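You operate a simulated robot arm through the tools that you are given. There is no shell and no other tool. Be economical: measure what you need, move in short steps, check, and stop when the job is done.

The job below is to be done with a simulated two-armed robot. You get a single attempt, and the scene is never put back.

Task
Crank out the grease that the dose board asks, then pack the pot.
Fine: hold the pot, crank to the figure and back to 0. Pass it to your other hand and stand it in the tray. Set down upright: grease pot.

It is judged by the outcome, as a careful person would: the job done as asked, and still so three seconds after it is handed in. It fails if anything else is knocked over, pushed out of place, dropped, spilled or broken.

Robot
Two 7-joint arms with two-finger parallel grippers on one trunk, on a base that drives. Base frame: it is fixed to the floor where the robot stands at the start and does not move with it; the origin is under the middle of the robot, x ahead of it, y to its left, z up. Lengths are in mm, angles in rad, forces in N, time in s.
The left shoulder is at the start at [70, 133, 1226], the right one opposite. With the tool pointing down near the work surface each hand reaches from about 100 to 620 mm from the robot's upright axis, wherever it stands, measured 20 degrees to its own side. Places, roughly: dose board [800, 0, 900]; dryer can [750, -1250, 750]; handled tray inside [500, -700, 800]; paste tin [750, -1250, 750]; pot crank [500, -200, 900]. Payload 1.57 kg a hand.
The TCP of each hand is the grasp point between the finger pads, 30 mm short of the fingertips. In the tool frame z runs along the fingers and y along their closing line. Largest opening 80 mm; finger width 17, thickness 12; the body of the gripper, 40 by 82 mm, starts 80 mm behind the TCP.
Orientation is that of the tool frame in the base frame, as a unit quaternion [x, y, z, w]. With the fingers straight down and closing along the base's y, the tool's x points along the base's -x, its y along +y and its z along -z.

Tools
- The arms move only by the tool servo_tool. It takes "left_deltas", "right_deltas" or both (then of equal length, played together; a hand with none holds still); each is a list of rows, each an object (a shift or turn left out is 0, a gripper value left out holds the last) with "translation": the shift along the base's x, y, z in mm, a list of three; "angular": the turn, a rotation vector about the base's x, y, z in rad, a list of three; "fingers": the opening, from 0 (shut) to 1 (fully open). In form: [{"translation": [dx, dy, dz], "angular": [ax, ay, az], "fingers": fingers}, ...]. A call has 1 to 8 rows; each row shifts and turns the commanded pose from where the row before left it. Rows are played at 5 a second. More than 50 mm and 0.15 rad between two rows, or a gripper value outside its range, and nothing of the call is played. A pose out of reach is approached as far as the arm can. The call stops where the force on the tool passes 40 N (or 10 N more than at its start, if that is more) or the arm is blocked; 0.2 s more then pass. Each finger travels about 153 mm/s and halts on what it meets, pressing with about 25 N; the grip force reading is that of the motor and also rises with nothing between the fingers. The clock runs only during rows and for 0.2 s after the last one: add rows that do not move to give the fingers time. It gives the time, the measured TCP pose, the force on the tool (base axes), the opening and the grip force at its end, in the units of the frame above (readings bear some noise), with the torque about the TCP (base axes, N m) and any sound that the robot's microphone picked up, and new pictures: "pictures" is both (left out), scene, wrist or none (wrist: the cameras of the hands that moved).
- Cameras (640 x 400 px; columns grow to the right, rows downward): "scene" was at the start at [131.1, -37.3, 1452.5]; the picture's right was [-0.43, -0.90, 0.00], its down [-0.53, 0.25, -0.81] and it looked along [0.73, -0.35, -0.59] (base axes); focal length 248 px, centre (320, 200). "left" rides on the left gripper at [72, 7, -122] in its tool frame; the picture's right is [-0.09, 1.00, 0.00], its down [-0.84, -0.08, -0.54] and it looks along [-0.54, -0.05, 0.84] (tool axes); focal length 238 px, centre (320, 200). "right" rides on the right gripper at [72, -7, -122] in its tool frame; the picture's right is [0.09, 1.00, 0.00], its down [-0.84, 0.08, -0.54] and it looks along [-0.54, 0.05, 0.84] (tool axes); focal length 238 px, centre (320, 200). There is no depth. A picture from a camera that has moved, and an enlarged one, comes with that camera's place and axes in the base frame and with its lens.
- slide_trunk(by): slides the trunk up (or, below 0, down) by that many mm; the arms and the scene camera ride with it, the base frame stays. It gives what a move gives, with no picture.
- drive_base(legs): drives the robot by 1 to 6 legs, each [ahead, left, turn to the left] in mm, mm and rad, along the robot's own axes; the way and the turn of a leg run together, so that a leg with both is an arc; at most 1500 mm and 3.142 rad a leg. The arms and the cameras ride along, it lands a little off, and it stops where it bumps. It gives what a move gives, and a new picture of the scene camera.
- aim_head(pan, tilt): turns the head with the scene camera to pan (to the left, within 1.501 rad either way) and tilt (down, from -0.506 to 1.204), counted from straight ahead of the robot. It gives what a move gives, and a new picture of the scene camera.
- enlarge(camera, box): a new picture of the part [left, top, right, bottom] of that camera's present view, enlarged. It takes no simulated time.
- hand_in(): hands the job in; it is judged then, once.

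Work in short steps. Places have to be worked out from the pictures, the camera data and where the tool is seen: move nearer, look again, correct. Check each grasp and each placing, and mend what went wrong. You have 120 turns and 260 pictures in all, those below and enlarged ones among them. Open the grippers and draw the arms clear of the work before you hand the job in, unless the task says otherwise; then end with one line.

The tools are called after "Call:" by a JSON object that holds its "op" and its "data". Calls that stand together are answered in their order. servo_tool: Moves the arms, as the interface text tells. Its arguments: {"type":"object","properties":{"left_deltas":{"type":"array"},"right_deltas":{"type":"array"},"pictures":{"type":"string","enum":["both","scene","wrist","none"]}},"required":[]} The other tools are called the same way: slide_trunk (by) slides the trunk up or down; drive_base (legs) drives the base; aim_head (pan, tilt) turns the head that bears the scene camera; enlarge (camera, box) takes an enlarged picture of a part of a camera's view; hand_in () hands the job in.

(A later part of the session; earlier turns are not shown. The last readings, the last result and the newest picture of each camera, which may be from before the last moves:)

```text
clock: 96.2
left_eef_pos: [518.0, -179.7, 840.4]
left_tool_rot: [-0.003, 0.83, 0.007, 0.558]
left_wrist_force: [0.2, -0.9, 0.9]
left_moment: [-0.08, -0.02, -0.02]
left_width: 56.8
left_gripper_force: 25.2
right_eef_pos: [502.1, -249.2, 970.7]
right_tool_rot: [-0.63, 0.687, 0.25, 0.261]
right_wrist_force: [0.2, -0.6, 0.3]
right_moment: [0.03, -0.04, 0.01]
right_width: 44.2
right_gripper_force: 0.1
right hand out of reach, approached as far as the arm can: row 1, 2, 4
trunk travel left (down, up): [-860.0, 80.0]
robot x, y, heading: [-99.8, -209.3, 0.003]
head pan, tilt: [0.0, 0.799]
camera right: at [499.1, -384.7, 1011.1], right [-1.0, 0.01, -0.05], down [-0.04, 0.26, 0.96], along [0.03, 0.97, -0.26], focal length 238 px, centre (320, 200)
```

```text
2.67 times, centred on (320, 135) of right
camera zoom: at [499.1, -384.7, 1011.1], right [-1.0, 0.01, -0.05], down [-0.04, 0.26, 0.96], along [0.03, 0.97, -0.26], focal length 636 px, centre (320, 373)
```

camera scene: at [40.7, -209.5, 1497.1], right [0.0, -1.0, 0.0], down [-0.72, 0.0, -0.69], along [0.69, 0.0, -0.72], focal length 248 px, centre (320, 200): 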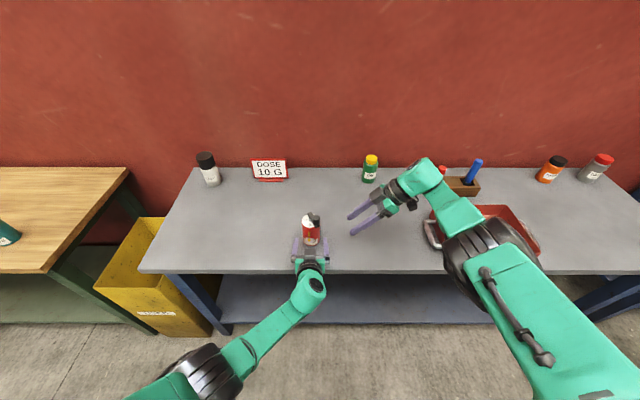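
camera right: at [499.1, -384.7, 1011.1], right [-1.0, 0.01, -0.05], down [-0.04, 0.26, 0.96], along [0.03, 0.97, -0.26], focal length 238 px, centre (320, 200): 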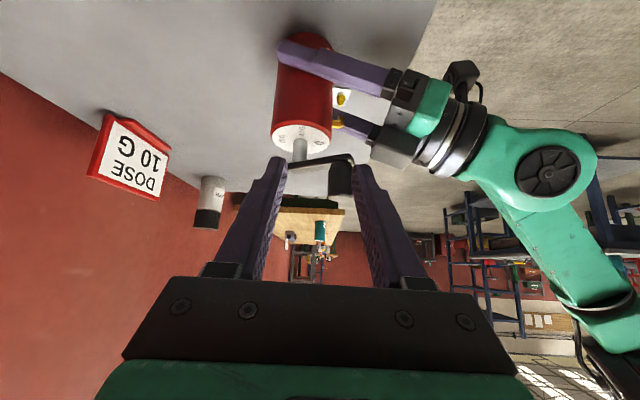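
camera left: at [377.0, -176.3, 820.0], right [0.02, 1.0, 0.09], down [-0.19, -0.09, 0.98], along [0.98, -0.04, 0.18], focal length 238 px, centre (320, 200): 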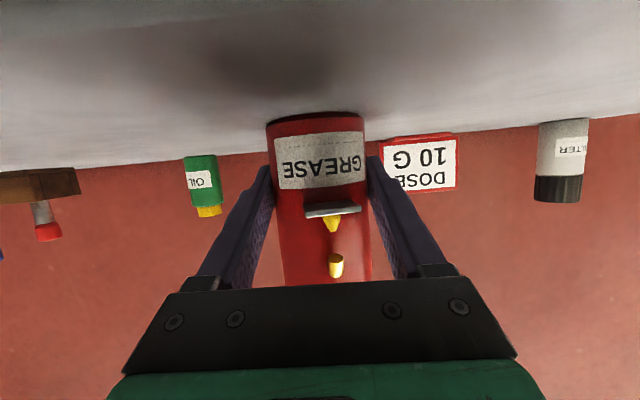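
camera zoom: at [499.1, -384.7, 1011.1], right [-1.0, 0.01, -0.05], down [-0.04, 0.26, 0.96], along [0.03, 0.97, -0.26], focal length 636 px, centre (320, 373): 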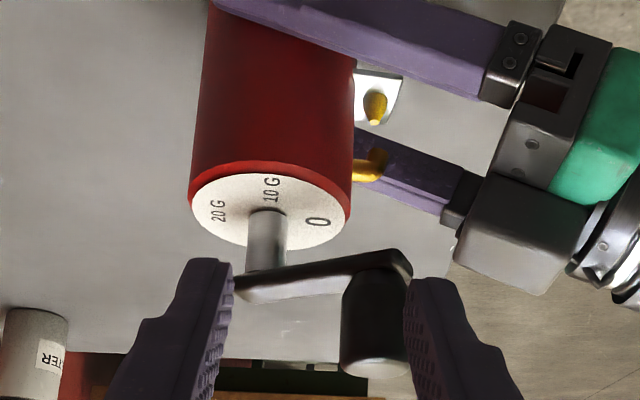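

The hand now sits at (502,−249). I try to move diagonally onto the knob from here.

Call:
{"op": "servo_tool", "data": {"right_deltas": [{"translation": [-6, 8, -3]}, {"translation": [-5, 10, -3]}, {}], "pictures": "wrist"}}

```text
clock: 97.0
left_eef_pos: [517.2, -181.3, 839.9]
left_tool_rot: [-0.004, 0.829, 0.007, 0.559]
left_wrist_force: [0.5, 0.4, 0.5]
left_moment: [-0.06, -0.03, -0.02]
left_width: 56.7
left_gripper_force: 24.6
right_eef_pos: [487.6, -227.1, 960.6]
right_tool_rot: [-0.63, 0.687, 0.256, 0.255]
right_wrist_force: [1.0, 0.5, -1.0]
right_moment: [-0.01, 0.0, -0.01]
right_width: 43.9
right_gripper_force: 0.1
trunk travel left (down, up): [-860.0, 80.0]
robot x, y, heading: [-100.3, -212.1, 0.002]
head pan, tilt: [0.0, 0.799]
camera right: at [486.1, -363.3, 1001.2], right [-1.0, 0.01, -0.03], down [-0.03, 0.26, 0.97], along [0.01, 0.97, -0.26], focal length 238 px, centre (320, 200)
```

right: 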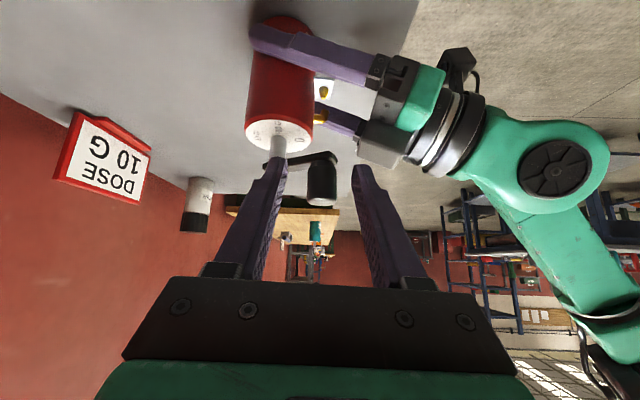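

No flags, and the knob is centred. I advance onto it and grip.

Call:
{"op": "servo_tool", "data": {"right_deltas": [{"translation": [0, 11, 1]}, {"translation": [0, 11, 0]}, {"fingers": 0.35}, {"fingers": 0}, {}, {}], "pictures": "wrist"}}

Call:
{"op": "enlarge", "data": {"camera": "right", "box": [230, 60, 410, 210]}}

```text
clock: 98.4
left_eef_pos: [519.0, -181.2, 842.3]
left_tool_rot: [-0.004, 0.829, 0.007, 0.559]
left_wrist_force: [7.6, 2.0, -0.2]
left_moment: [-0.15, 0.74, 0.05]
left_width: 56.6
left_gripper_force: 25.4
right_eef_pos: [488.5, -206.5, 960.9]
right_tool_rot: [-0.63, 0.687, 0.256, 0.254]
right_wrist_force: [-5.7, -1.7, 2.7]
right_moment: [0.03, -0.35, 0.05]
right_width: 20.7
right_gripper_force: 24.9
trunk travel left (down, up): [-860.0, 80.0]
robot x, y, heading: [-96.4, -210.8, 0.004]
head pan, tilt: [0.0, 0.799]
camera right: at [486.6, -342.0, 1002.3], right [-1.0, 0.01, -0.03], down [-0.03, 0.26, 0.97], along [0.01, 0.97, -0.26], focal length 238 px, centre (320, 200)
```

right: 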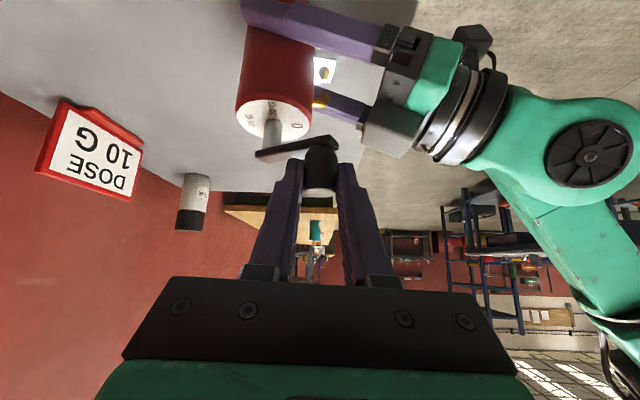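

```text
2.67 times, centred on (320, 135) of right
camera zoom: at [486.6, -342.0, 1002.3], right [-1.0, 0.01, -0.03], down [-0.03, 0.26, 0.97], along [0.01, 0.97, -0.26], focal length 636 px, centre (320, 373)
```

zoom: 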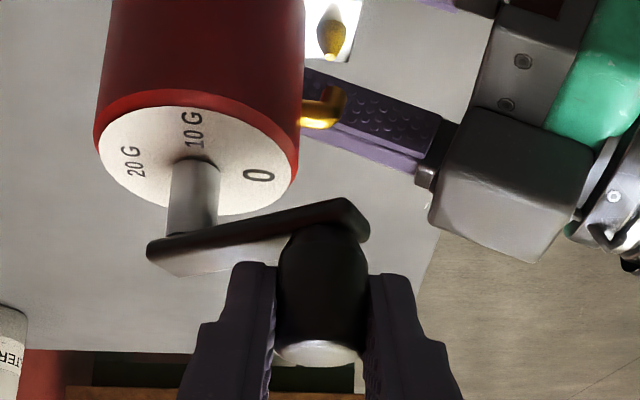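

Gripped. I continue the return by about 20° and check.

Call:
{"op": "servo_tool", "data": {"right_deltas": [{"translation": [-2.2, 2.8, 0]}, {"translation": [-1.7, 2.9, 0]}, {"translation": [-1.0, 3.4, 0]}, {"translation": [-0.8, 3.4, 0]}, {}], "pictures": "none"}}

Call:
{"op": "enlarge", "data": {"camera": "right", "box": [230, 60, 410, 210]}}

Call:
{"op": "enlarge", "data": {"camera": "scene", "box": [284, 190, 340, 235]}}

```text
clock: 99.6
left_eef_pos: [517.0, -181.3, 841.4]
left_tool_rot: [-0.004, 0.831, 0.008, 0.557]
left_wrist_force: [-10.3, 4.3, 4.4]
left_moment: [-0.24, -0.69, -0.04]
left_width: 56.8
left_gripper_force: 25.1
right_eef_pos: [482.0, -194.3, 960.4]
right_tool_rot: [-0.63, 0.687, 0.255, 0.255]
right_wrist_force: [9.8, -5.1, 0.0]
right_moment: [-0.39, -0.58, -0.28]
right_width: 20.5
right_gripper_force: 25.3
trunk travel left (down, up): [-860.0, 80.0]
robot x, y, heading: [-102.9, -210.6, 0.005]
head pan, tilt: [0.0, 0.799]
```

```text
2.67 times, centred on (320, 135) of right
camera zoom: at [481.1, -330.7, 1002.2], right [-1.0, 0.01, -0.03], down [-0.03, 0.26, 0.97], along [0.01, 0.97, -0.26], focal length 636 px, centre (320, 373)
```

zoom: 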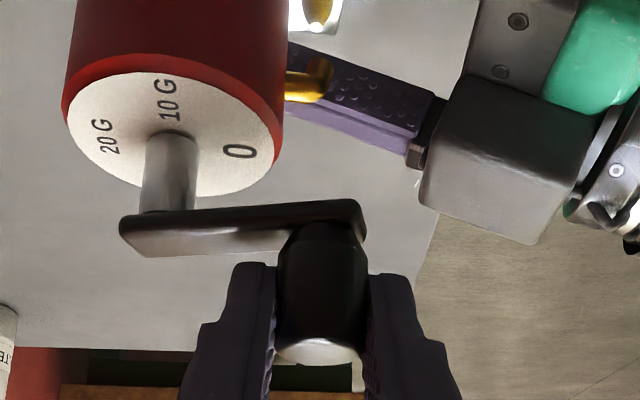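

```text
8.89 times, centred on (312, 212) of scene
camera zoom: at [31.9, -209.6, 1498.0], right [0.0, -1.0, 0.0], down [-0.72, 0.0, -0.7], along [0.7, 0.0, -0.72], focal length 2204 px, centre (391, 89)
```

zoom: 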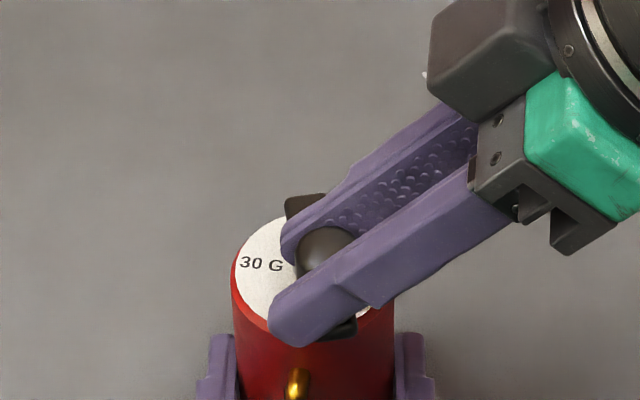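

Good progress. I continue the final 18° in small steps and check.

Call:
{"op": "servo_tool", "data": {"right_deltas": [{"translation": [-0.4, 3.5, 0]}, {"translation": [-0.2, 3.5, 0]}, {"translation": [0.2, 3.0, 0]}, {"translation": [0.2, 2.0, 0]}, {}], "pictures": "none"}}

Call:
{"op": "enlarge", "data": {"camera": "right", "box": [210, 50, 390, 200]}}

Call:
{"op": "enlarge", "data": {"camera": "scene", "box": [284, 190, 340, 235]}}

```text
clock: 100.8
left_eef_pos: [517.9, -180.4, 841.8]
left_tool_rot: [-0.003, 0.83, 0.006, 0.558]
left_wrist_force: [-10.4, 7.3, 3.4]
left_moment: [-0.46, -0.48, -0.04]
left_width: 56.9
left_gripper_force: 24.8
right_eef_pos: [481.5, -179.4, 959.9]
right_tool_rot: [-0.63, 0.688, 0.256, 0.255]
right_wrist_force: [9.6, -6.7, -1.5]
right_moment: [-0.18, -0.52, -0.2]
right_width: 21.1
right_gripper_force: 24.9
trunk travel left (down, up): [-860.0, 80.0]
robot x, y, heading: [-98.0, -212.7, 0.001]
head pan, tilt: [0.0, 0.799]
```

```text
2.67 times, centred on (300, 125) of right
camera zoom: at [479.9, -317.4, 1001.9], right [-1.0, 0.01, -0.03], down [-0.03, 0.26, 0.97], along [0.01, 0.97, -0.26], focal length 636 px, centre (373, 400)
```

zoom: 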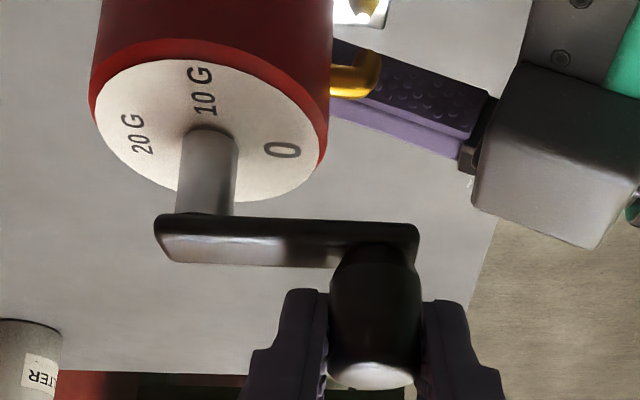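

```text
8.89 times, centred on (312, 212) of scene
camera zoom: at [32.5, -209.0, 1497.9], right [0.0, -1.0, 0.0], down [-0.72, 0.0, -0.7], along [0.7, 0.0, -0.72], focal length 2204 px, centre (391, 89)
```

zoom: 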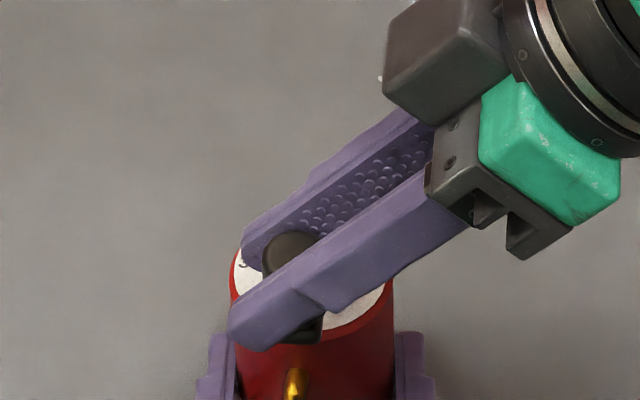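

By position the crank should be within a few degrees of 0. I open the right fingers and look at it unobstructed.

Call:
{"op": "servo_tool", "data": {"right_deltas": [{"fingers": 0.55}, {}, {"translation": [0, -12, 14]}, {"translation": [0, -14, 16]}, {"translation": [0, -20, 10]}], "pictures": "none"}}

Call:
{"op": "enlarge", "data": {"camera": "scene", "box": [284, 190, 340, 235]}}

Call:
{"op": "enlarge", "data": {"camera": "right", "box": [210, 40, 370, 160]}}

```text
clock: 102.0
left_eef_pos: [517.9, -181.5, 840.1]
left_tool_rot: [-0.004, 0.83, 0.008, 0.558]
left_wrist_force: [1.2, -0.8, 0.6]
left_moment: [0.02, 0.02, 0.0]
left_width: 57.0
left_gripper_force: 24.8
right_eef_pos: [495.6, -226.9, 994.8]
right_tool_rot: [-0.631, 0.686, 0.258, 0.254]
right_wrist_force: [-0.3, -0.8, 1.0]
right_moment: [0.0, 0.02, 0.02]
right_width: 44.0
right_gripper_force: 0.0
right hand out of reach, approached as far as the arm can: row 3, 4, 5
trunk travel left (down, up): [-860.0, 80.0]
robot x, y, heading: [-98.1, -211.0, 0.006]
head pan, tilt: [0.0, 0.799]
```

```text
8.89 times, centred on (312, 212) of scene
camera zoom: at [32.9, -210.1, 1497.9], right [0.0, -1.0, 0.0], down [-0.72, 0.0, -0.7], along [0.7, 0.0, -0.72], focal length 2204 px, centre (391, 89)
```

zoom: 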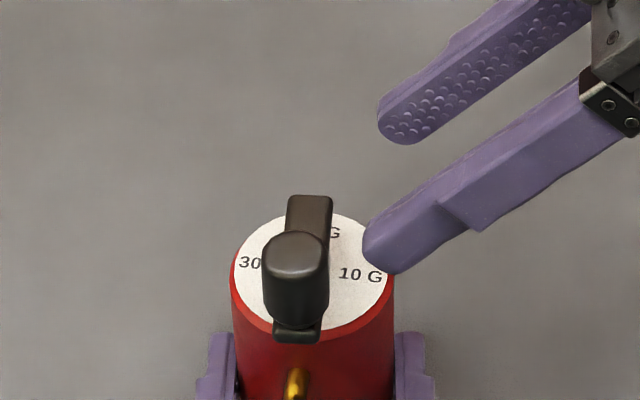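

```text
3.33 times, centred on (290, 100) of right
camera zoom: at [495.2, -362.0, 1036.3], right [-1.0, 0.0, -0.03], down [-0.03, 0.25, 0.97], along [0.01, 0.97, -0.25], focal length 794 px, centre (420, 533)
```

zoom: 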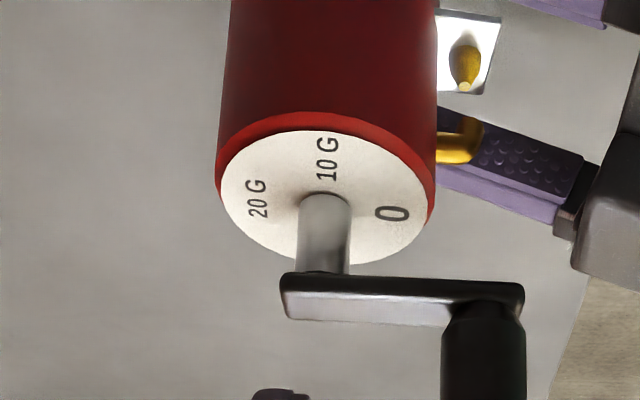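

The crank is about 4° short of 0. I go back in for one last small correction.

Call:
{"op": "servo_tool", "data": {"right_deltas": [{"translation": [-5, 0, -16]}, {"translation": [-6, 2, -17]}, {}], "pictures": "wrist"}}

```text
clock: 102.8
left_eef_pos: [517.6, -180.7, 840.3]
left_tool_rot: [-0.004, 0.83, 0.007, 0.558]
left_wrist_force: [0.1, 0.0, 0.7]
left_moment: [0.03, -0.02, 0.01]
left_width: 56.9
left_gripper_force: 25.0
right_eef_pos: [485.9, -226.7, 962.7]
right_tool_rot: [-0.63, 0.687, 0.256, 0.255]
right_wrist_force: [-0.2, 0.9, -1.3]
right_moment: [-0.01, -0.04, 0.0]
right_width: 44.2
right_gripper_force: 0.1
trunk travel left (down, up): [-860.0, 80.0]
robot x, y, heading: [-101.7, -207.3, -0.005]
head pan, tilt: [0.0, 0.799]
camera right: at [485.2, -360.4, 1002.9], right [-1.0, 0.01, -0.03], down [-0.03, 0.26, 0.97], along [0.01, 0.97, -0.26], focal length 238 px, centre (320, 200)
```

right: 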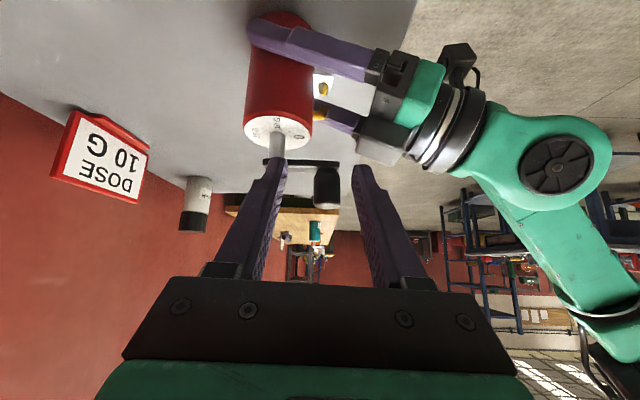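

Aligned again. I advance, grip, and nudge about 3–4 mm further along the arc.

Call:
{"op": "servo_tool", "data": {"right_deltas": [{"translation": [-0.6, 14, 0]}, {"translation": [-0.6, 14, 0]}, {"translation": [-0.6, 13.5, 0]}, {"fingers": 0.35}, {"fingers": 0}, {}, {"translation": [0.3, 3.0, 0]}, {"translation": [0.2, 1.5, 0]}], "pictures": "none"}}

Call:
{"op": "servo_tool", "data": {"right_deltas": [{}, {"fingers": 0.55}, {}, {"translation": [0.5, -14, 0]}, {"translation": [0.5, -14, 1]}, {"translation": [0.5, -20, 2]}, {"translation": [0.5, -25, 2]}], "pictures": "none"}}

Call:
{"op": "enlarge", "data": {"camera": "scene", "box": [284, 190, 340, 235]}}

```text
clock: 104.6
left_eef_pos: [518.0, -180.1, 841.6]
left_tool_rot: [-0.004, 0.83, 0.007, 0.558]
left_wrist_force: [9.8, 2.8, -1.6]
left_moment: [-0.36, 0.24, -0.04]
left_width: 56.9
left_gripper_force: 25.1
right_eef_pos: [485.0, -178.9, 963.9]
right_tool_rot: [-0.629, 0.688, 0.256, 0.256]
right_wrist_force: [-6.5, -3.1, 10.7]
right_moment: [0.0, -0.07, -0.08]
right_width: 20.6
right_gripper_force: 24.2
trunk travel left (down, up): [-860.0, 80.0]
robot x, y, heading: [-99.5, -206.2, 0.001]
head pan, tilt: [0.0, 0.799]
```

```text
clock: 106.2
left_eef_pos: [517.4, -180.6, 840.8]
left_tool_rot: [-0.004, 0.83, 0.008, 0.558]
left_wrist_force: [0.6, 0.2, 2.6]
left_moment: [-0.04, -0.1, 0.01]
left_width: 56.7
left_gripper_force: 24.8
right_eef_pos: [488.7, -250.4, 966.9]
right_tool_rot: [-0.631, 0.687, 0.256, 0.255]
right_wrist_force: [-0.3, -0.7, 0.4]
right_moment: [0.05, 0.0, 0.01]
right_width: 43.7
right_gripper_force: 0.1
right hand out of reach, approached as far as the arm can: row 7
trunk travel left (down, up): [-860.0, 80.0]
robot x, y, heading: [-100.4, -208.1, 0.002]
head pan, tilt: [0.0, 0.799]
```

```text
8.89 times, centred on (312, 212) of scene
camera zoom: at [32.2, -210.5, 1498.0], right [0.0, -1.0, 0.0], down [-0.72, 0.0, -0.7], along [0.7, 0.0, -0.72], focal length 2204 px, centre (391, 89)
```

zoom: 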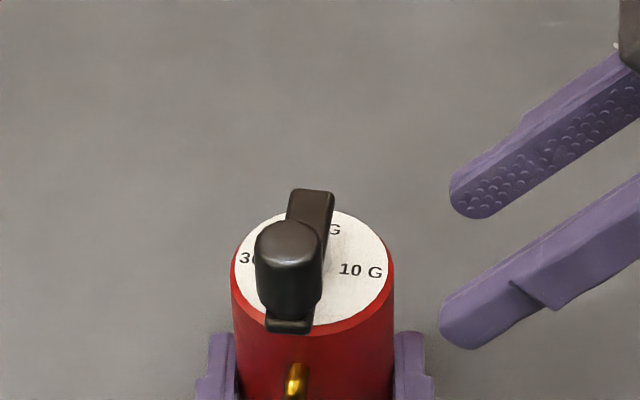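

The crank now reads 0 within about a degree. Next the hand-over: I clear the right hand, then the left lifts the pot and carries it toward the right arm's area.

Call:
{"op": "servo_tool", "data": {"right_deltas": [{"translation": [0, -35, 15]}, {"translation": [0, -35, 15]}, {"translation": [0, -35, 15]}, {"translation": [0, -35, 15]}, {}], "left_deltas": [{}, {}, {"translation": [0, 0, 10]}, {"translation": [0, 0, 20]}, {"translation": [0, 0, 20]}], "pictures": "both"}}

```text
clock: 107.4
left_eef_pos: [518.5, -179.9, 891.3]
left_tool_rot: [-0.005, 0.83, 0.007, 0.557]
left_wrist_force: [0.1, 0.0, -1.3]
left_moment: [-0.02, -0.02, 0.02]
left_width: 56.7
left_gripper_force: 24.8
right_eef_pos: [495.4, -392.1, 1026.6]
right_tool_rot: [-0.631, 0.687, 0.256, 0.254]
right_wrist_force: [-0.3, 0.1, 0.2]
right_moment: [-0.01, 0.0, 0.0]
right_width: 44.0
right_gripper_force: 0.1
right hand out of reach, approached as far as the arm can: row 2
trunk travel left (down, up): [-860.0, 80.0]
robot x, y, heading: [-93.7, -210.5, 0.005]
head pan, tilt: [0.0, 0.799]
camera scene: at [33.1, -209.2, 1497.9], right [0.0, -1.0, 0.0], down [-0.72, 0.0, -0.7], along [0.7, 0.0, -0.72], focal length 248 px, centre (320, 200)
camera right: at [493.7, -527.1, 1067.5], right [-1.0, 0.01, -0.03], down [-0.03, 0.26, 0.97], along [0.01, 0.97, -0.26], focal length 238 px, centre (320, 200)
camera left: at [377.0, -175.8, 869.8], right [0.02, 1.0, 0.09], down [-0.18, -0.09, 0.98], along [0.98, -0.04, 0.18], focal length 238 px, centre (320, 200)
```

scene: 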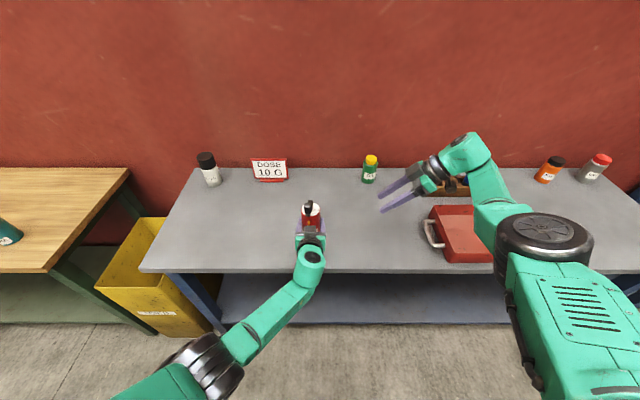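
right: 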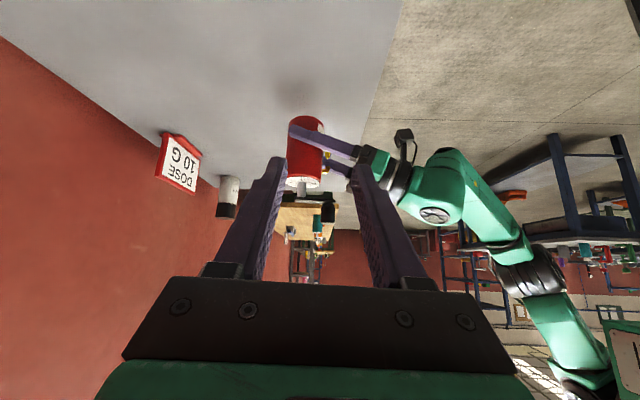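
left: 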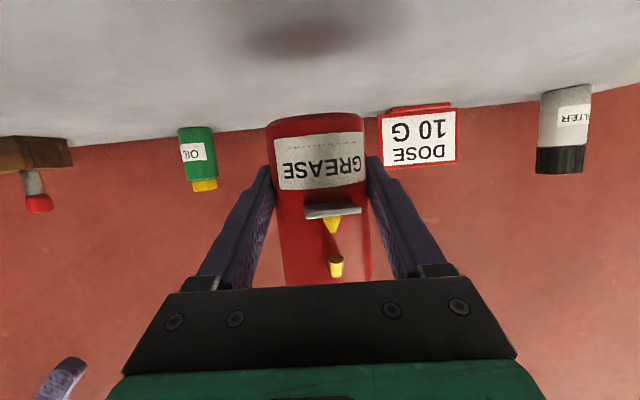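

The pot is lifted and upright, and it is light. I bring the right tool back to pointing down, and slowly carry the pot to the right with the left.

Call:
{"op": "servo_tool", "data": {"right_deltas": [{"angular": [-0.148, 0, 0], "fingers": 1}, {"angular": [-0.148, 0, 0]}, {"angular": [-0.148, 0, 0]}, {"angular": [-0.148, 0, 0]}, {"angular": [-0.148, 0, 0]}, {"angular": [0, 0, -0.145], "translation": [0, 0, 10]}, {"angular": [0, 0, -0.145], "translation": [0, 0, 10]}, {"angular": [0, 0, -0.145], "translation": [0, 0, 10]}], "left_deltas": [{"translation": [0, -6, 3]}, {"translation": [0, -7, 3]}, {"translation": [0, -7, 3]}, {"translation": [0, -7, 3]}, {"translation": [0, -7, 3]}, {"translation": [0, -7, 3]}, {"translation": [0, -7, 3]}, {"translation": [0, -7, 3]}], "pictures": "scene"}}

```text
clock: 109.2
left_eef_pos: [518.6, -237.3, 914.7]
left_tool_rot: [-0.004, 0.83, 0.007, 0.558]
left_wrist_force: [0.0, -0.4, -2.3]
left_moment: [-0.02, 0.02, 0.03]
left_width: 56.8
left_gripper_force: 25.2
right_eef_pos: [499.9, -394.0, 1027.3]
right_tool_rot: [-0.647, 0.704, 0.206, 0.207]
right_wrist_force: [0.3, 0.3, 0.5]
right_moment: [-0.03, 0.03, -0.01]
right_width: 80.3
right_gripper_force: 0.0
right hand out of reach, approached as far as the arm can: row 1, 2, 3, 4, 5, 6, 7, 8
trunk travel left (down, up): [-860.0, 80.0]
robot x, y, heading: [-99.4, -209.7, -0.002]
head pan, tilt: [0.0, 0.799]
camera scene: at [33.3, -209.7, 1497.9], right [0.0, -1.0, 0.0], down [-0.72, 0.0, -0.7], along [0.7, 0.0, -0.72], focal length 248 px, centre (320, 200)
```

scene: 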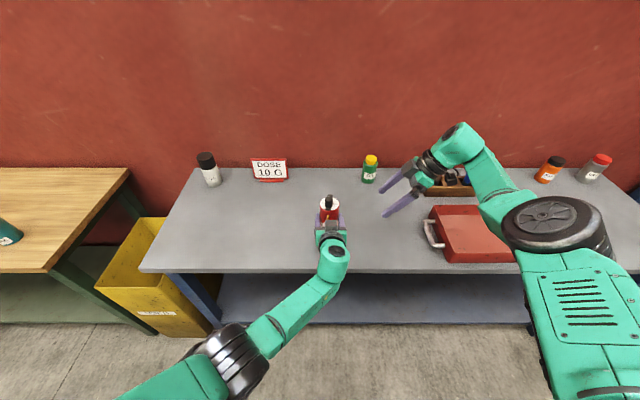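

The left carries easily. The right arm is at its outer limit there, so I bring it closer to the robot before untilting it.

Call:
{"op": "servo_tool", "data": {"right_deltas": [{"translation": [-25, -20, 10]}, {"translation": [-25, -20, 10]}, {"translation": [-25, -20, 10]}, {"angular": [-0.14, 0, 0]}, {"angular": [-0.14, 0, 0]}, {"angular": [-0.14, 0, 0]}, {"angular": [-0.14, 0, 0]}, {}], "pictures": "scene"}}

```text
clock: 111.0
left_eef_pos: [517.7, -235.6, 913.4]
left_tool_rot: [-0.003, 0.83, 0.006, 0.557]
left_wrist_force: [-0.8, 0.4, -2.0]
left_moment: [0.0, -0.02, -0.02]
left_width: 56.5
left_gripper_force: 25.3
right_eef_pos: [494.1, -428.5, 1047.7]
right_tool_rot: [-0.648, 0.703, 0.206, 0.206]
right_wrist_force: [0.7, -0.1, -0.4]
right_moment: [-0.02, -0.03, -0.02]
right_width: 79.8
right_gripper_force: 0.0
right hand out of reach, approached as far as the arm can: row 1, 2, 3, 4, 5, 6, 7
trunk travel left (down, up): [-860.0, 80.0]
robot x, y, heading: [-100.2, -206.9, -0.001]
head pan, tilt: [0.0, 0.799]
camera scene: at [33.2, -209.4, 1497.9], right [0.0, -1.0, 0.0], down [-0.72, 0.0, -0.7], along [0.7, 0.0, -0.72], focal length 248 px, centre (320, 200)
```

scene: 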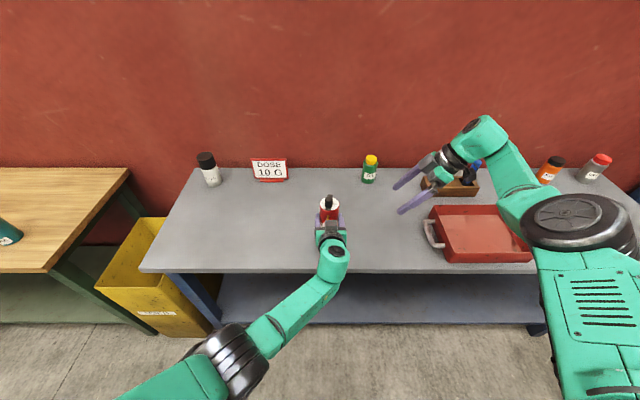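

Some wrist joint is at its stop. I try turning the yaw back first.

Call:
{"op": "servo_tool", "data": {"right_deltas": [{"angular": [0, 0, -0.13]}, {"angular": [0, 0, -0.13]}, {"angular": [0, 0, -0.13]}, {"angular": [0, 0, -0.13]}, {"angular": [0, 0, -0.13]}, {}], "pictures": "none"}}

```text
clock: 112.4
left_eef_pos: [520.7, -235.6, 914.1]
left_tool_rot: [-0.005, 0.83, 0.008, 0.558]
left_wrist_force: [0.3, 0.2, -1.3]
left_moment: [0.0, -0.03, -0.03]
left_width: 56.8
left_gripper_force: 25.3
right_eef_pos: [491.9, -428.5, 1047.2]
right_tool_rot: [-0.647, 0.704, 0.207, 0.207]
right_wrist_force: [0.1, 0.5, 0.5]
right_moment: [-0.01, 0.04, -0.01]
right_width: 80.2
right_gripper_force: 0.0
right hand out of reach, approached as far as the arm can: row 1, 2, 3, 4, 5
trunk travel left (down, up): [-860.0, 80.0]
robot x, y, heading: [-100.7, -211.1, 0.003]
head pan, tilt: [0.0, 0.799]
```

I move it farther to the right and down, where the arm has more freedom, then try rotating together with the movement.

Call:
{"op": "servo_tool", "data": {"right_deltas": [{"translation": [0, -40, -10]}, {"translation": [0, -40, -10]}, {"translation": [0, -40, -10]}, {"angular": [0, 0, -0.13]}, {"angular": [0, 0, -0.13]}, {"angular": [-0.13, 0, 0]}, {"angular": [-0.13, 0, 0]}, {}], "pictures": "scene"}}

```text
clock: 114.2
left_eef_pos: [518.9, -236.5, 914.4]
left_tool_rot: [-0.005, 0.83, 0.008, 0.558]
left_wrist_force: [-0.1, 0.1, -1.3]
left_moment: [0.02, 0.0, -0.04]
left_width: 56.5
left_gripper_force: 25.0
right_eef_pos: [471.9, -526.5, 1033.3]
right_tool_rot: [-0.632, 0.731, 0.171, 0.193]
right_wrist_force: [0.0, 0.1, 1.0]
right_moment: [-0.02, -0.03, 0.01]
right_width: 80.1
right_gripper_force: 0.0
right hand out of reach, approached as far as the arm can: row 1, 2, 3, 4, 5, 6, 7
trunk travel left (down, up): [-860.0, 80.0]
robot x, y, heading: [-98.6, -209.9, -0.002]
head pan, tilt: [0.0, 0.799]
camera scene: at [33.5, -209.0, 1497.8], right [0.0, -1.0, 0.0], down [-0.72, 0.0, -0.7], along [0.7, 0.0, -0.72], focal length 248 px, centre (320, 200)
```

scene: 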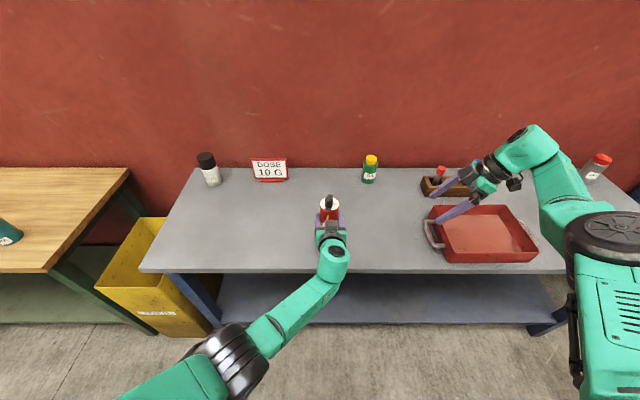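

The hand is near full extension here. I try pulling it straight back toward the robot and upward.

Call:
{"op": "servo_tool", "data": {"right_deltas": [{"translation": [-30, 0, 20]}, {"translation": [-30, 0, 20]}, {"translation": [-30, 0, 20]}, {"translation": [-30, 0, 20]}, {}], "pictures": "none"}}

```text
clock: 115.4
left_eef_pos: [517.8, -236.9, 914.4]
left_tool_rot: [-0.004, 0.83, 0.007, 0.557]
left_wrist_force: [-0.9, 0.1, -2.3]
left_moment: [-0.01, -0.01, -0.02]
left_width: 56.7
left_gripper_force: 25.0
right_eef_pos: [467.1, -540.4, 1055.7]
right_tool_rot: [-0.633, 0.73, 0.172, 0.192]
right_wrist_force: [0.4, 0.5, 0.5]
right_moment: [0.0, -0.01, 0.0]
right_width: 80.1
right_gripper_force: 0.0
right hand out of reach, approached as far as the arm can: row 1, 2, 3, 4
trunk travel left (down, up): [-860.0, 80.0]
robot x, y, heading: [-100.5, -209.2, 0.0]
head pan, tilt: [0.0, 0.799]
```

It is stuck against a joint stop. I try the opposite rotation to come off the stop.

Call:
{"op": "servo_tool", "data": {"right_deltas": [{"angular": [0.14, 0, 0]}, {"angular": [0.14, 0, 0]}, {"angular": [0, 0, 0.14]}, {"angular": [0, 0, 0.14]}, {"translation": [-25, 0, 0]}, {"translation": [-25, 0, 0]}, {"translation": [-25, 0, 0]}], "pictures": "scene"}}

```text
clock: 117.0
left_eef_pos: [518.4, -237.1, 913.1]
left_tool_rot: [-0.005, 0.83, 0.008, 0.558]
left_wrist_force: [0.7, 0.0, -0.4]
left_moment: [-0.01, 0.04, 0.01]
left_width: 56.6
left_gripper_force: 24.6
right_eef_pos: [403.8, -536.7, 1087.6]
right_tool_rot: [0.691, -0.609, -0.308, -0.239]
right_wrist_force: [0.6, -0.6, 0.2]
right_moment: [0.0, -0.01, -0.01]
right_width: 80.1
right_gripper_force: 0.1
right hand out of reach, approached as far as the arm can: row 1, 2, 3, 4, 5, 6, 7
trunk travel left (down, up): [-860.0, 80.0]
robot x, y, heading: [-102.0, -211.3, 0.0]
head pan, tilt: [0.0, 0.799]
camera scene: at [33.4, -209.3, 1497.9], right [0.0, -1.0, 0.0], down [-0.72, 0.0, -0.7], along [0.7, 0.0, -0.72], focal length 248 px, centre (320, 200)
```

scene: 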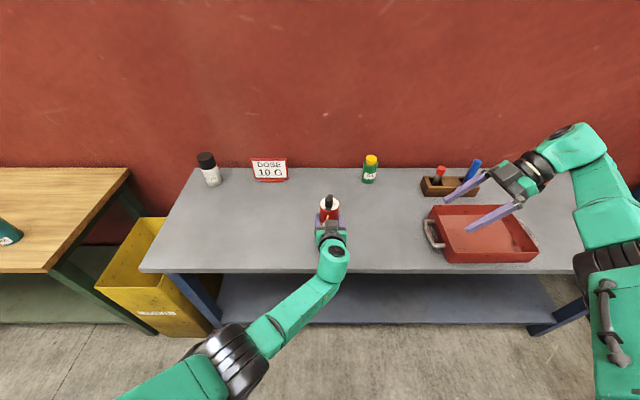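

It is coming free. I continue inward and upward.

Call:
{"op": "servo_tool", "data": {"right_deltas": [{"translation": [-25, 10, 15]}, {"translation": [-25, 10, 15]}, {"translation": [-25, 10, 15]}, {"translation": [0, 10, 15], "angular": [-0.12, 0, 0]}, {"translation": [0, 10, 15], "angular": [-0.12, 0, 0]}, {"translation": [0, 10, 15], "angular": [-0.12, 0, 0]}], "pictures": "scene"}}

```text
clock: 118.4
left_eef_pos: [518.0, -235.5, 914.3]
left_tool_rot: [-0.005, 0.83, 0.008, 0.558]
left_wrist_force: [0.0, 0.9, -1.5]
left_moment: [0.01, 0.0, 0.03]
left_width: 56.8
left_gripper_force: 25.0
right_eef_pos: [426.7, -541.9, 1158.9]
right_tool_rot: [0.719, -0.649, -0.212, -0.131]
right_wrist_force: [0.0, -0.1, -0.1]
right_moment: [-0.04, 0.02, -0.03]
right_width: 79.9
right_gripper_force: 0.1
right hand out of reach, approached as far as the arm can: row 1, 2, 3, 4, 5, 6
trunk travel left (down, up): [-860.0, 80.0]
robot x, y, heading: [-98.4, -210.8, 0.002]
head pan, tilt: [0.0, 0.799]
camera scene: at [32.5, -209.3, 1497.9], right [0.0, -1.0, 0.0], down [-0.72, 0.0, -0.7], along [0.7, 0.0, -0.72], focal length 248 px, centre (320, 200)
```

scene: 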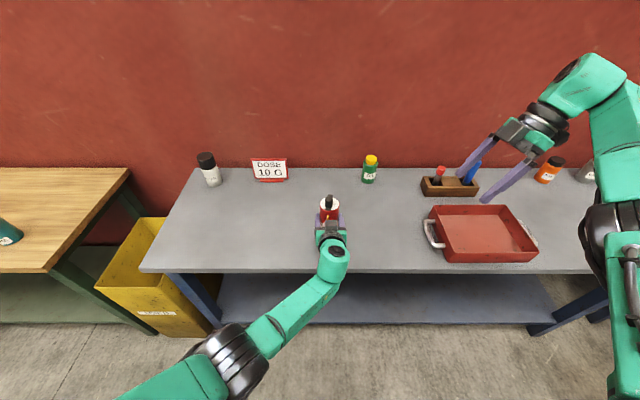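

The tilt is coming off. I finish levelling and start turning the yaw back.

Call:
{"op": "servo_tool", "data": {"right_deltas": [{"translation": [0, 0, 10], "angular": [-0.121, -0.035, 0]}, {"translation": [0, 0, 10], "angular": [-0.121, -0.035, 0]}, {"translation": [0, 0, 10], "angular": [-0.121, -0.035, 0]}, {"translation": [0, 0, 10], "angular": [-0.121, -0.035, 0]}, {"angular": [0, 0, -0.14]}, {"angular": [0, 0, -0.14]}, {"angular": [0, 0, -0.14]}, {"angular": [0, 0, -0.14]}], "pictures": "scene"}}

```text
clock: 120.2
left_eef_pos: [518.3, -235.5, 913.5]
left_tool_rot: [-0.003, 0.83, 0.007, 0.558]
left_wrist_force: [0.2, 0.7, -1.3]
left_moment: [-0.02, 0.01, 0.01]
left_width: 56.8
left_gripper_force: 24.8
right_eef_pos: [434.8, -553.2, 1310.0]
right_tool_rot: [-0.528, 0.849, 0.002, 0.0]
right_wrist_force: [0.4, -0.7, -0.2]
right_moment: [-0.02, 0.0, -0.03]
right_width: 79.9
right_gripper_force: 0.0
right hand out of reach, approached as far as the arm can: row 1, 2, 3, 4, 5
trunk travel left (down, up): [-860.0, 80.0]
robot x, y, heading: [-99.2, -209.3, 0.005]
head pan, tilt: [0.0, 0.799]
camera scene: at [33.0, -209.5, 1497.9], right [0.0, -1.0, 0.0], down [-0.72, 0.0, -0.7], along [0.7, 0.0, -0.72], focal length 248 px, centre (320, 200)
```

scene: 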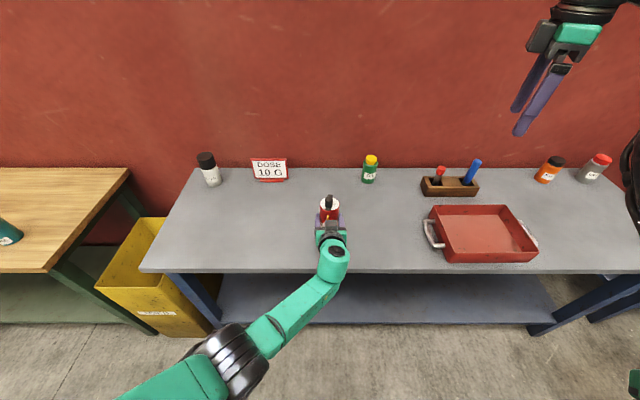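

The right arm is now free with its elbow outward, mirroring the left arm's good posture. I move it toward a point above the pot while finishing the yaw.

Call:
{"op": "servo_tool", "data": {"right_deltas": [{"translation": [10, 38, -20], "angular": [0, 0, -0.12]}, {"translation": [10, 38, -20], "angular": [0, 0, -0.12]}, {"translation": [10, 38, -20], "angular": [0, 0, -0.12]}, {"translation": [10, 38, -20], "angular": [0, 0, -0.12]}, {"translation": [10, 38, -20], "angular": [0, 0, -0.12]}, {"translation": [10, 38, -20], "angular": [0, 0, -0.12]}, {"translation": [10, 38, -20], "angular": [0, 0, -0.12]}]}}

```text
clock: 121.8
left_eef_pos: [520.9, -233.1, 913.1]
left_tool_rot: [-0.005, 0.83, 0.006, 0.558]
left_wrist_force: [-0.2, 0.0, -1.6]
left_moment: [0.02, -0.01, -0.01]
left_width: 56.8
left_gripper_force: 24.8
right_eef_pos: [486.4, -294.5, 1231.8]
right_tool_rot: [-0.15, 0.989, 0.0, 0.002]
right_wrist_force: [-0.3, 0.3, 0.2]
right_moment: [0.01, 0.0, -0.03]
right_width: 80.1
right_gripper_force: 0.1
right hand out of reach, approached as far as the arm can: row 1, 2, 3, 7
trunk travel left (down, up): [-860.0, 80.0]
robot x, y, heading: [-103.8, -212.6, 0.002]
head pan, tilt: [0.0, 0.799]
camera scene: at [33.5, -206.9, 1497.9], right [0.0, -1.0, 0.0], down [-0.72, 0.0, -0.7], along [0.7, 0.0, -0.72], focal length 248 px, centre (320, 200)
camera right: at [419.5, -322.5, 1353.0], right [-0.38, 0.92, 0.0], down [0.77, 0.32, 0.55], along [0.5, 0.21, -0.84], focal length 238 px, centre (320, 200)
```

scene: 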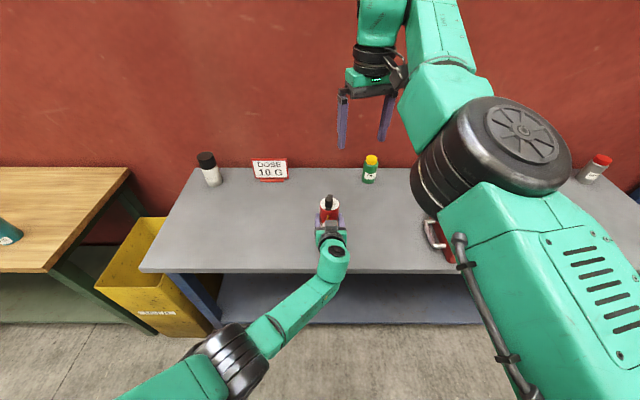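
right: 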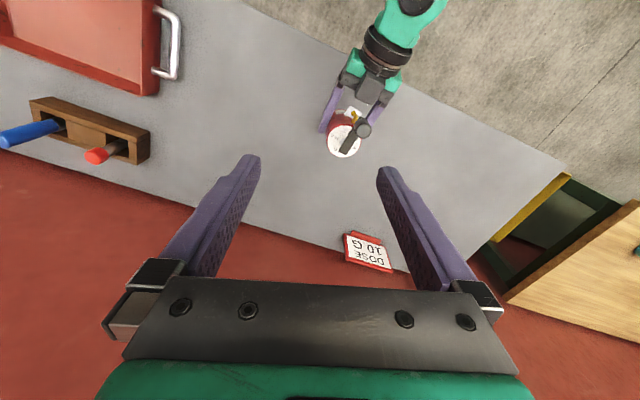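

The pot lies ahead in the right camera's view. I move the right hand above it.

Call:
{"op": "servo_tool", "data": {"right_deltas": [{"translation": [8, 10, -30]}, {"translation": [9, 15, -30]}, {"translation": [9, 16, -30]}, {"translation": [9, 16, -25]}, {}]}}

Call:
{"op": "enlarge", "data": {"camera": "right", "box": [220, 60, 420, 200]}}

```text
clock: 123.0
left_eef_pos: [519.0, -237.2, 913.7]
left_tool_rot: [-0.005, 0.83, 0.008, 0.558]
left_wrist_force: [0.2, -0.4, -2.0]
left_moment: [0.01, 0.0, 0.01]
left_width: 56.5
left_gripper_force: 25.1
right_eef_pos: [492.9, -238.5, 1117.5]
right_tool_rot: [-0.137, 0.991, 0.001, 0.003]
right_wrist_force: [-0.7, 0.7, -0.3]
right_moment: [-0.03, -0.03, 0.0]
right_width: 79.9
right_gripper_force: 0.1
right hand out of reach, approached as far as the arm can: row 2, 3, 4
trunk travel left (down, up): [-860.0, 80.0]
robot x, y, heading: [-97.9, -212.2, 0.003]
head pan, tilt: [0.0, 0.799]
camera scene: at [33.2, -209.0, 1497.9], right [0.0, -1.0, 0.0], down [-0.72, 0.0, -0.7], along [0.7, 0.0, -0.72], focal length 248 px, centre (320, 200)
camera right: at [425.1, -264.1, 1238.6], right [-0.36, 0.93, 0.0], down [0.78, 0.3, 0.55], along [0.51, 0.19, -0.84], focal length 238 px, centre (320, 200)
```

scene: 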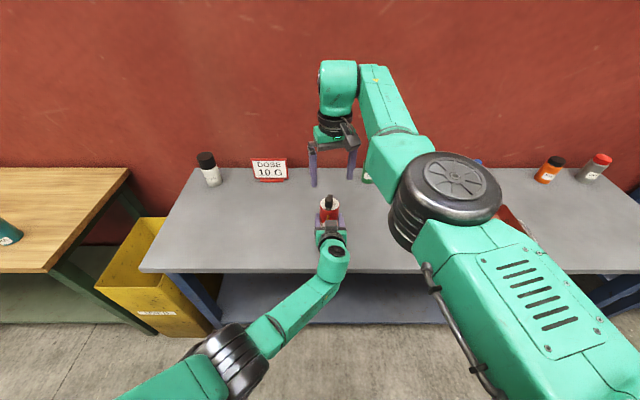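
right: 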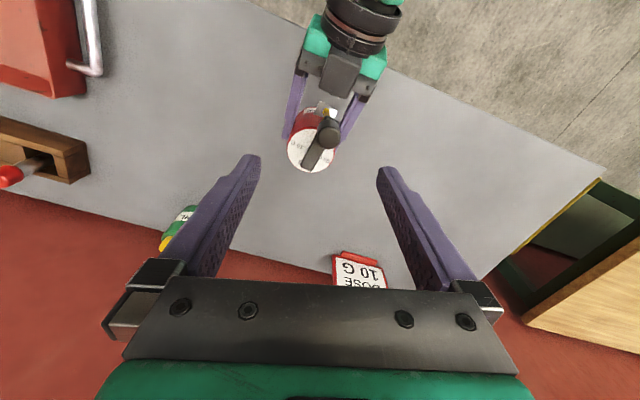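

```text
2.86 times, centred on (320, 130) of right
camera zoom: at [425.1, -264.1, 1238.6], right [-0.36, 0.93, 0.0], down [0.78, 0.3, 0.55], along [0.51, 0.19, -0.84], focal length 681 px, centre (320, 400)
```

zoom: 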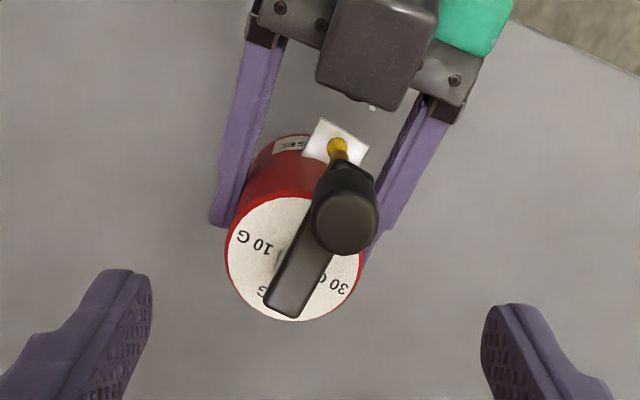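

The right hand's forward limit is near x=493, so the left brings the pot 45 mm toward the robot instead.

Call:
{"op": "servo_tool", "data": {"left_deltas": [{"translation": [-11, 0, 0]}, {"translation": [-11, 0, 0]}, {"translation": [-11, 0, 0]}, {"translation": [-12, 0, 0]}, {}], "right_deltas": [{"translation": [-3, 0, 0]}, {"translation": [-3, 0, 0]}, {"translation": [-3, 0, -5]}, {"translation": [-3, 0, -5]}, {}], "pictures": "wrist"}}

Call:
{"op": "enlarge", "data": {"camera": "right", "box": [220, 60, 420, 220]}}

```text
clock: 124.2
left_eef_pos: [472.2, -237.0, 913.3]
left_tool_rot: [-0.004, 0.83, 0.006, 0.558]
left_wrist_force: [-0.2, -0.6, -1.5]
left_moment: [0.02, 0.01, 0.02]
left_width: 56.8
left_gripper_force: 24.8
right_eef_pos: [487.6, -239.1, 1114.4]
right_tool_rot: [-0.137, 0.991, 0.0, 0.002]
right_wrist_force: [0.9, -0.8, -0.4]
right_moment: [-0.01, -0.01, 0.01]
right_width: 80.1
right_gripper_force: 0.2
right hand out of reach, approached as far as the arm can: row 3, 4
trunk travel left (down, up): [-860.0, 80.0]
robot x, y, heading: [-100.2, -207.0, 0.001]
head pan, tilt: [0.0, 0.799]
camera right: at [420.7, -264.1, 1235.3], right [-0.36, 0.93, 0.0], down [0.78, 0.3, 0.54], along [0.51, 0.19, -0.84], focal length 238 px, centre (320, 200)
camera left: at [331.6, -231.6, 893.4], right [0.02, 1.0, 0.09], down [-0.18, -0.09, 0.98], along [0.98, -0.04, 0.18], focal length 238 px, centre (320, 200)
```

right: 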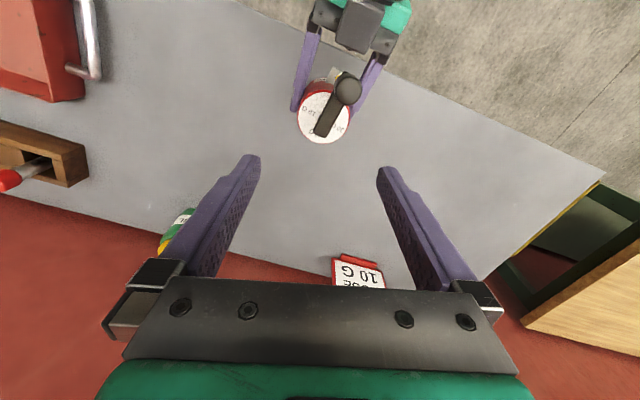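
left: 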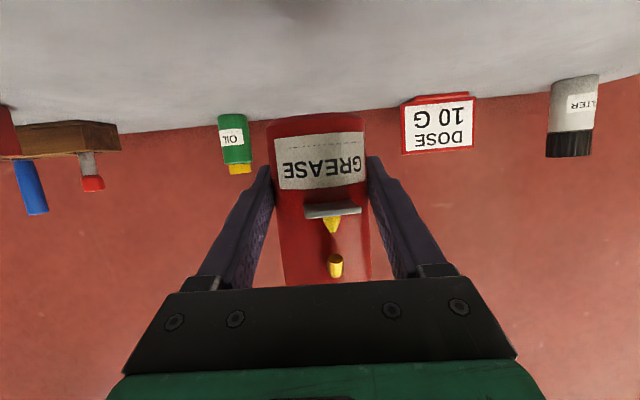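

```text
2.50 times, centred on (320, 140) of right
camera zoom: at [420.7, -264.1, 1235.3], right [-0.36, 0.93, 0.0], down [0.78, 0.3, 0.54], along [0.51, 0.19, -0.84], focal length 596 px, centre (320, 350)
```

zoom: 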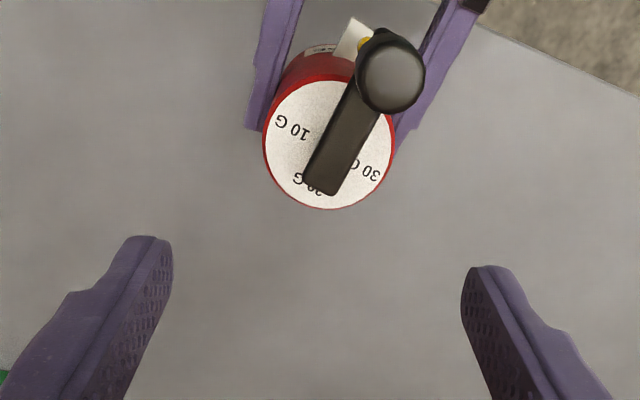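

Pot axis now at about (477,−240). I test the right hand descending a little at its current x.

Call:
{"op": "servo_tool", "data": {"right_deltas": [{"translation": [0, 0, -15]}, {"translation": [0, 0, -15]}, {}], "pictures": "none"}}

```text
clock: 125.0
left_eef_pos: [472.9, -236.2, 914.4]
left_tool_rot: [-0.005, 0.83, 0.007, 0.557]
left_wrist_force: [-0.7, -0.2, -1.0]
left_moment: [0.01, -0.05, -0.01]
left_width: 56.6
left_gripper_force: 24.3
right_eef_pos: [488.3, -238.2, 1082.5]
right_tool_rot: [-0.136, 0.991, 0.0, 0.001]
right_wrist_force: [0.5, 0.3, -0.4]
right_moment: [0.01, -0.01, -0.01]
right_width: 80.0
right_gripper_force: 0.0
trunk travel left (down, up): [-860.0, 80.0]
robot x, y, heading: [-97.0, -208.4, -0.003]
head pan, tilt: [0.0, 0.799]
```

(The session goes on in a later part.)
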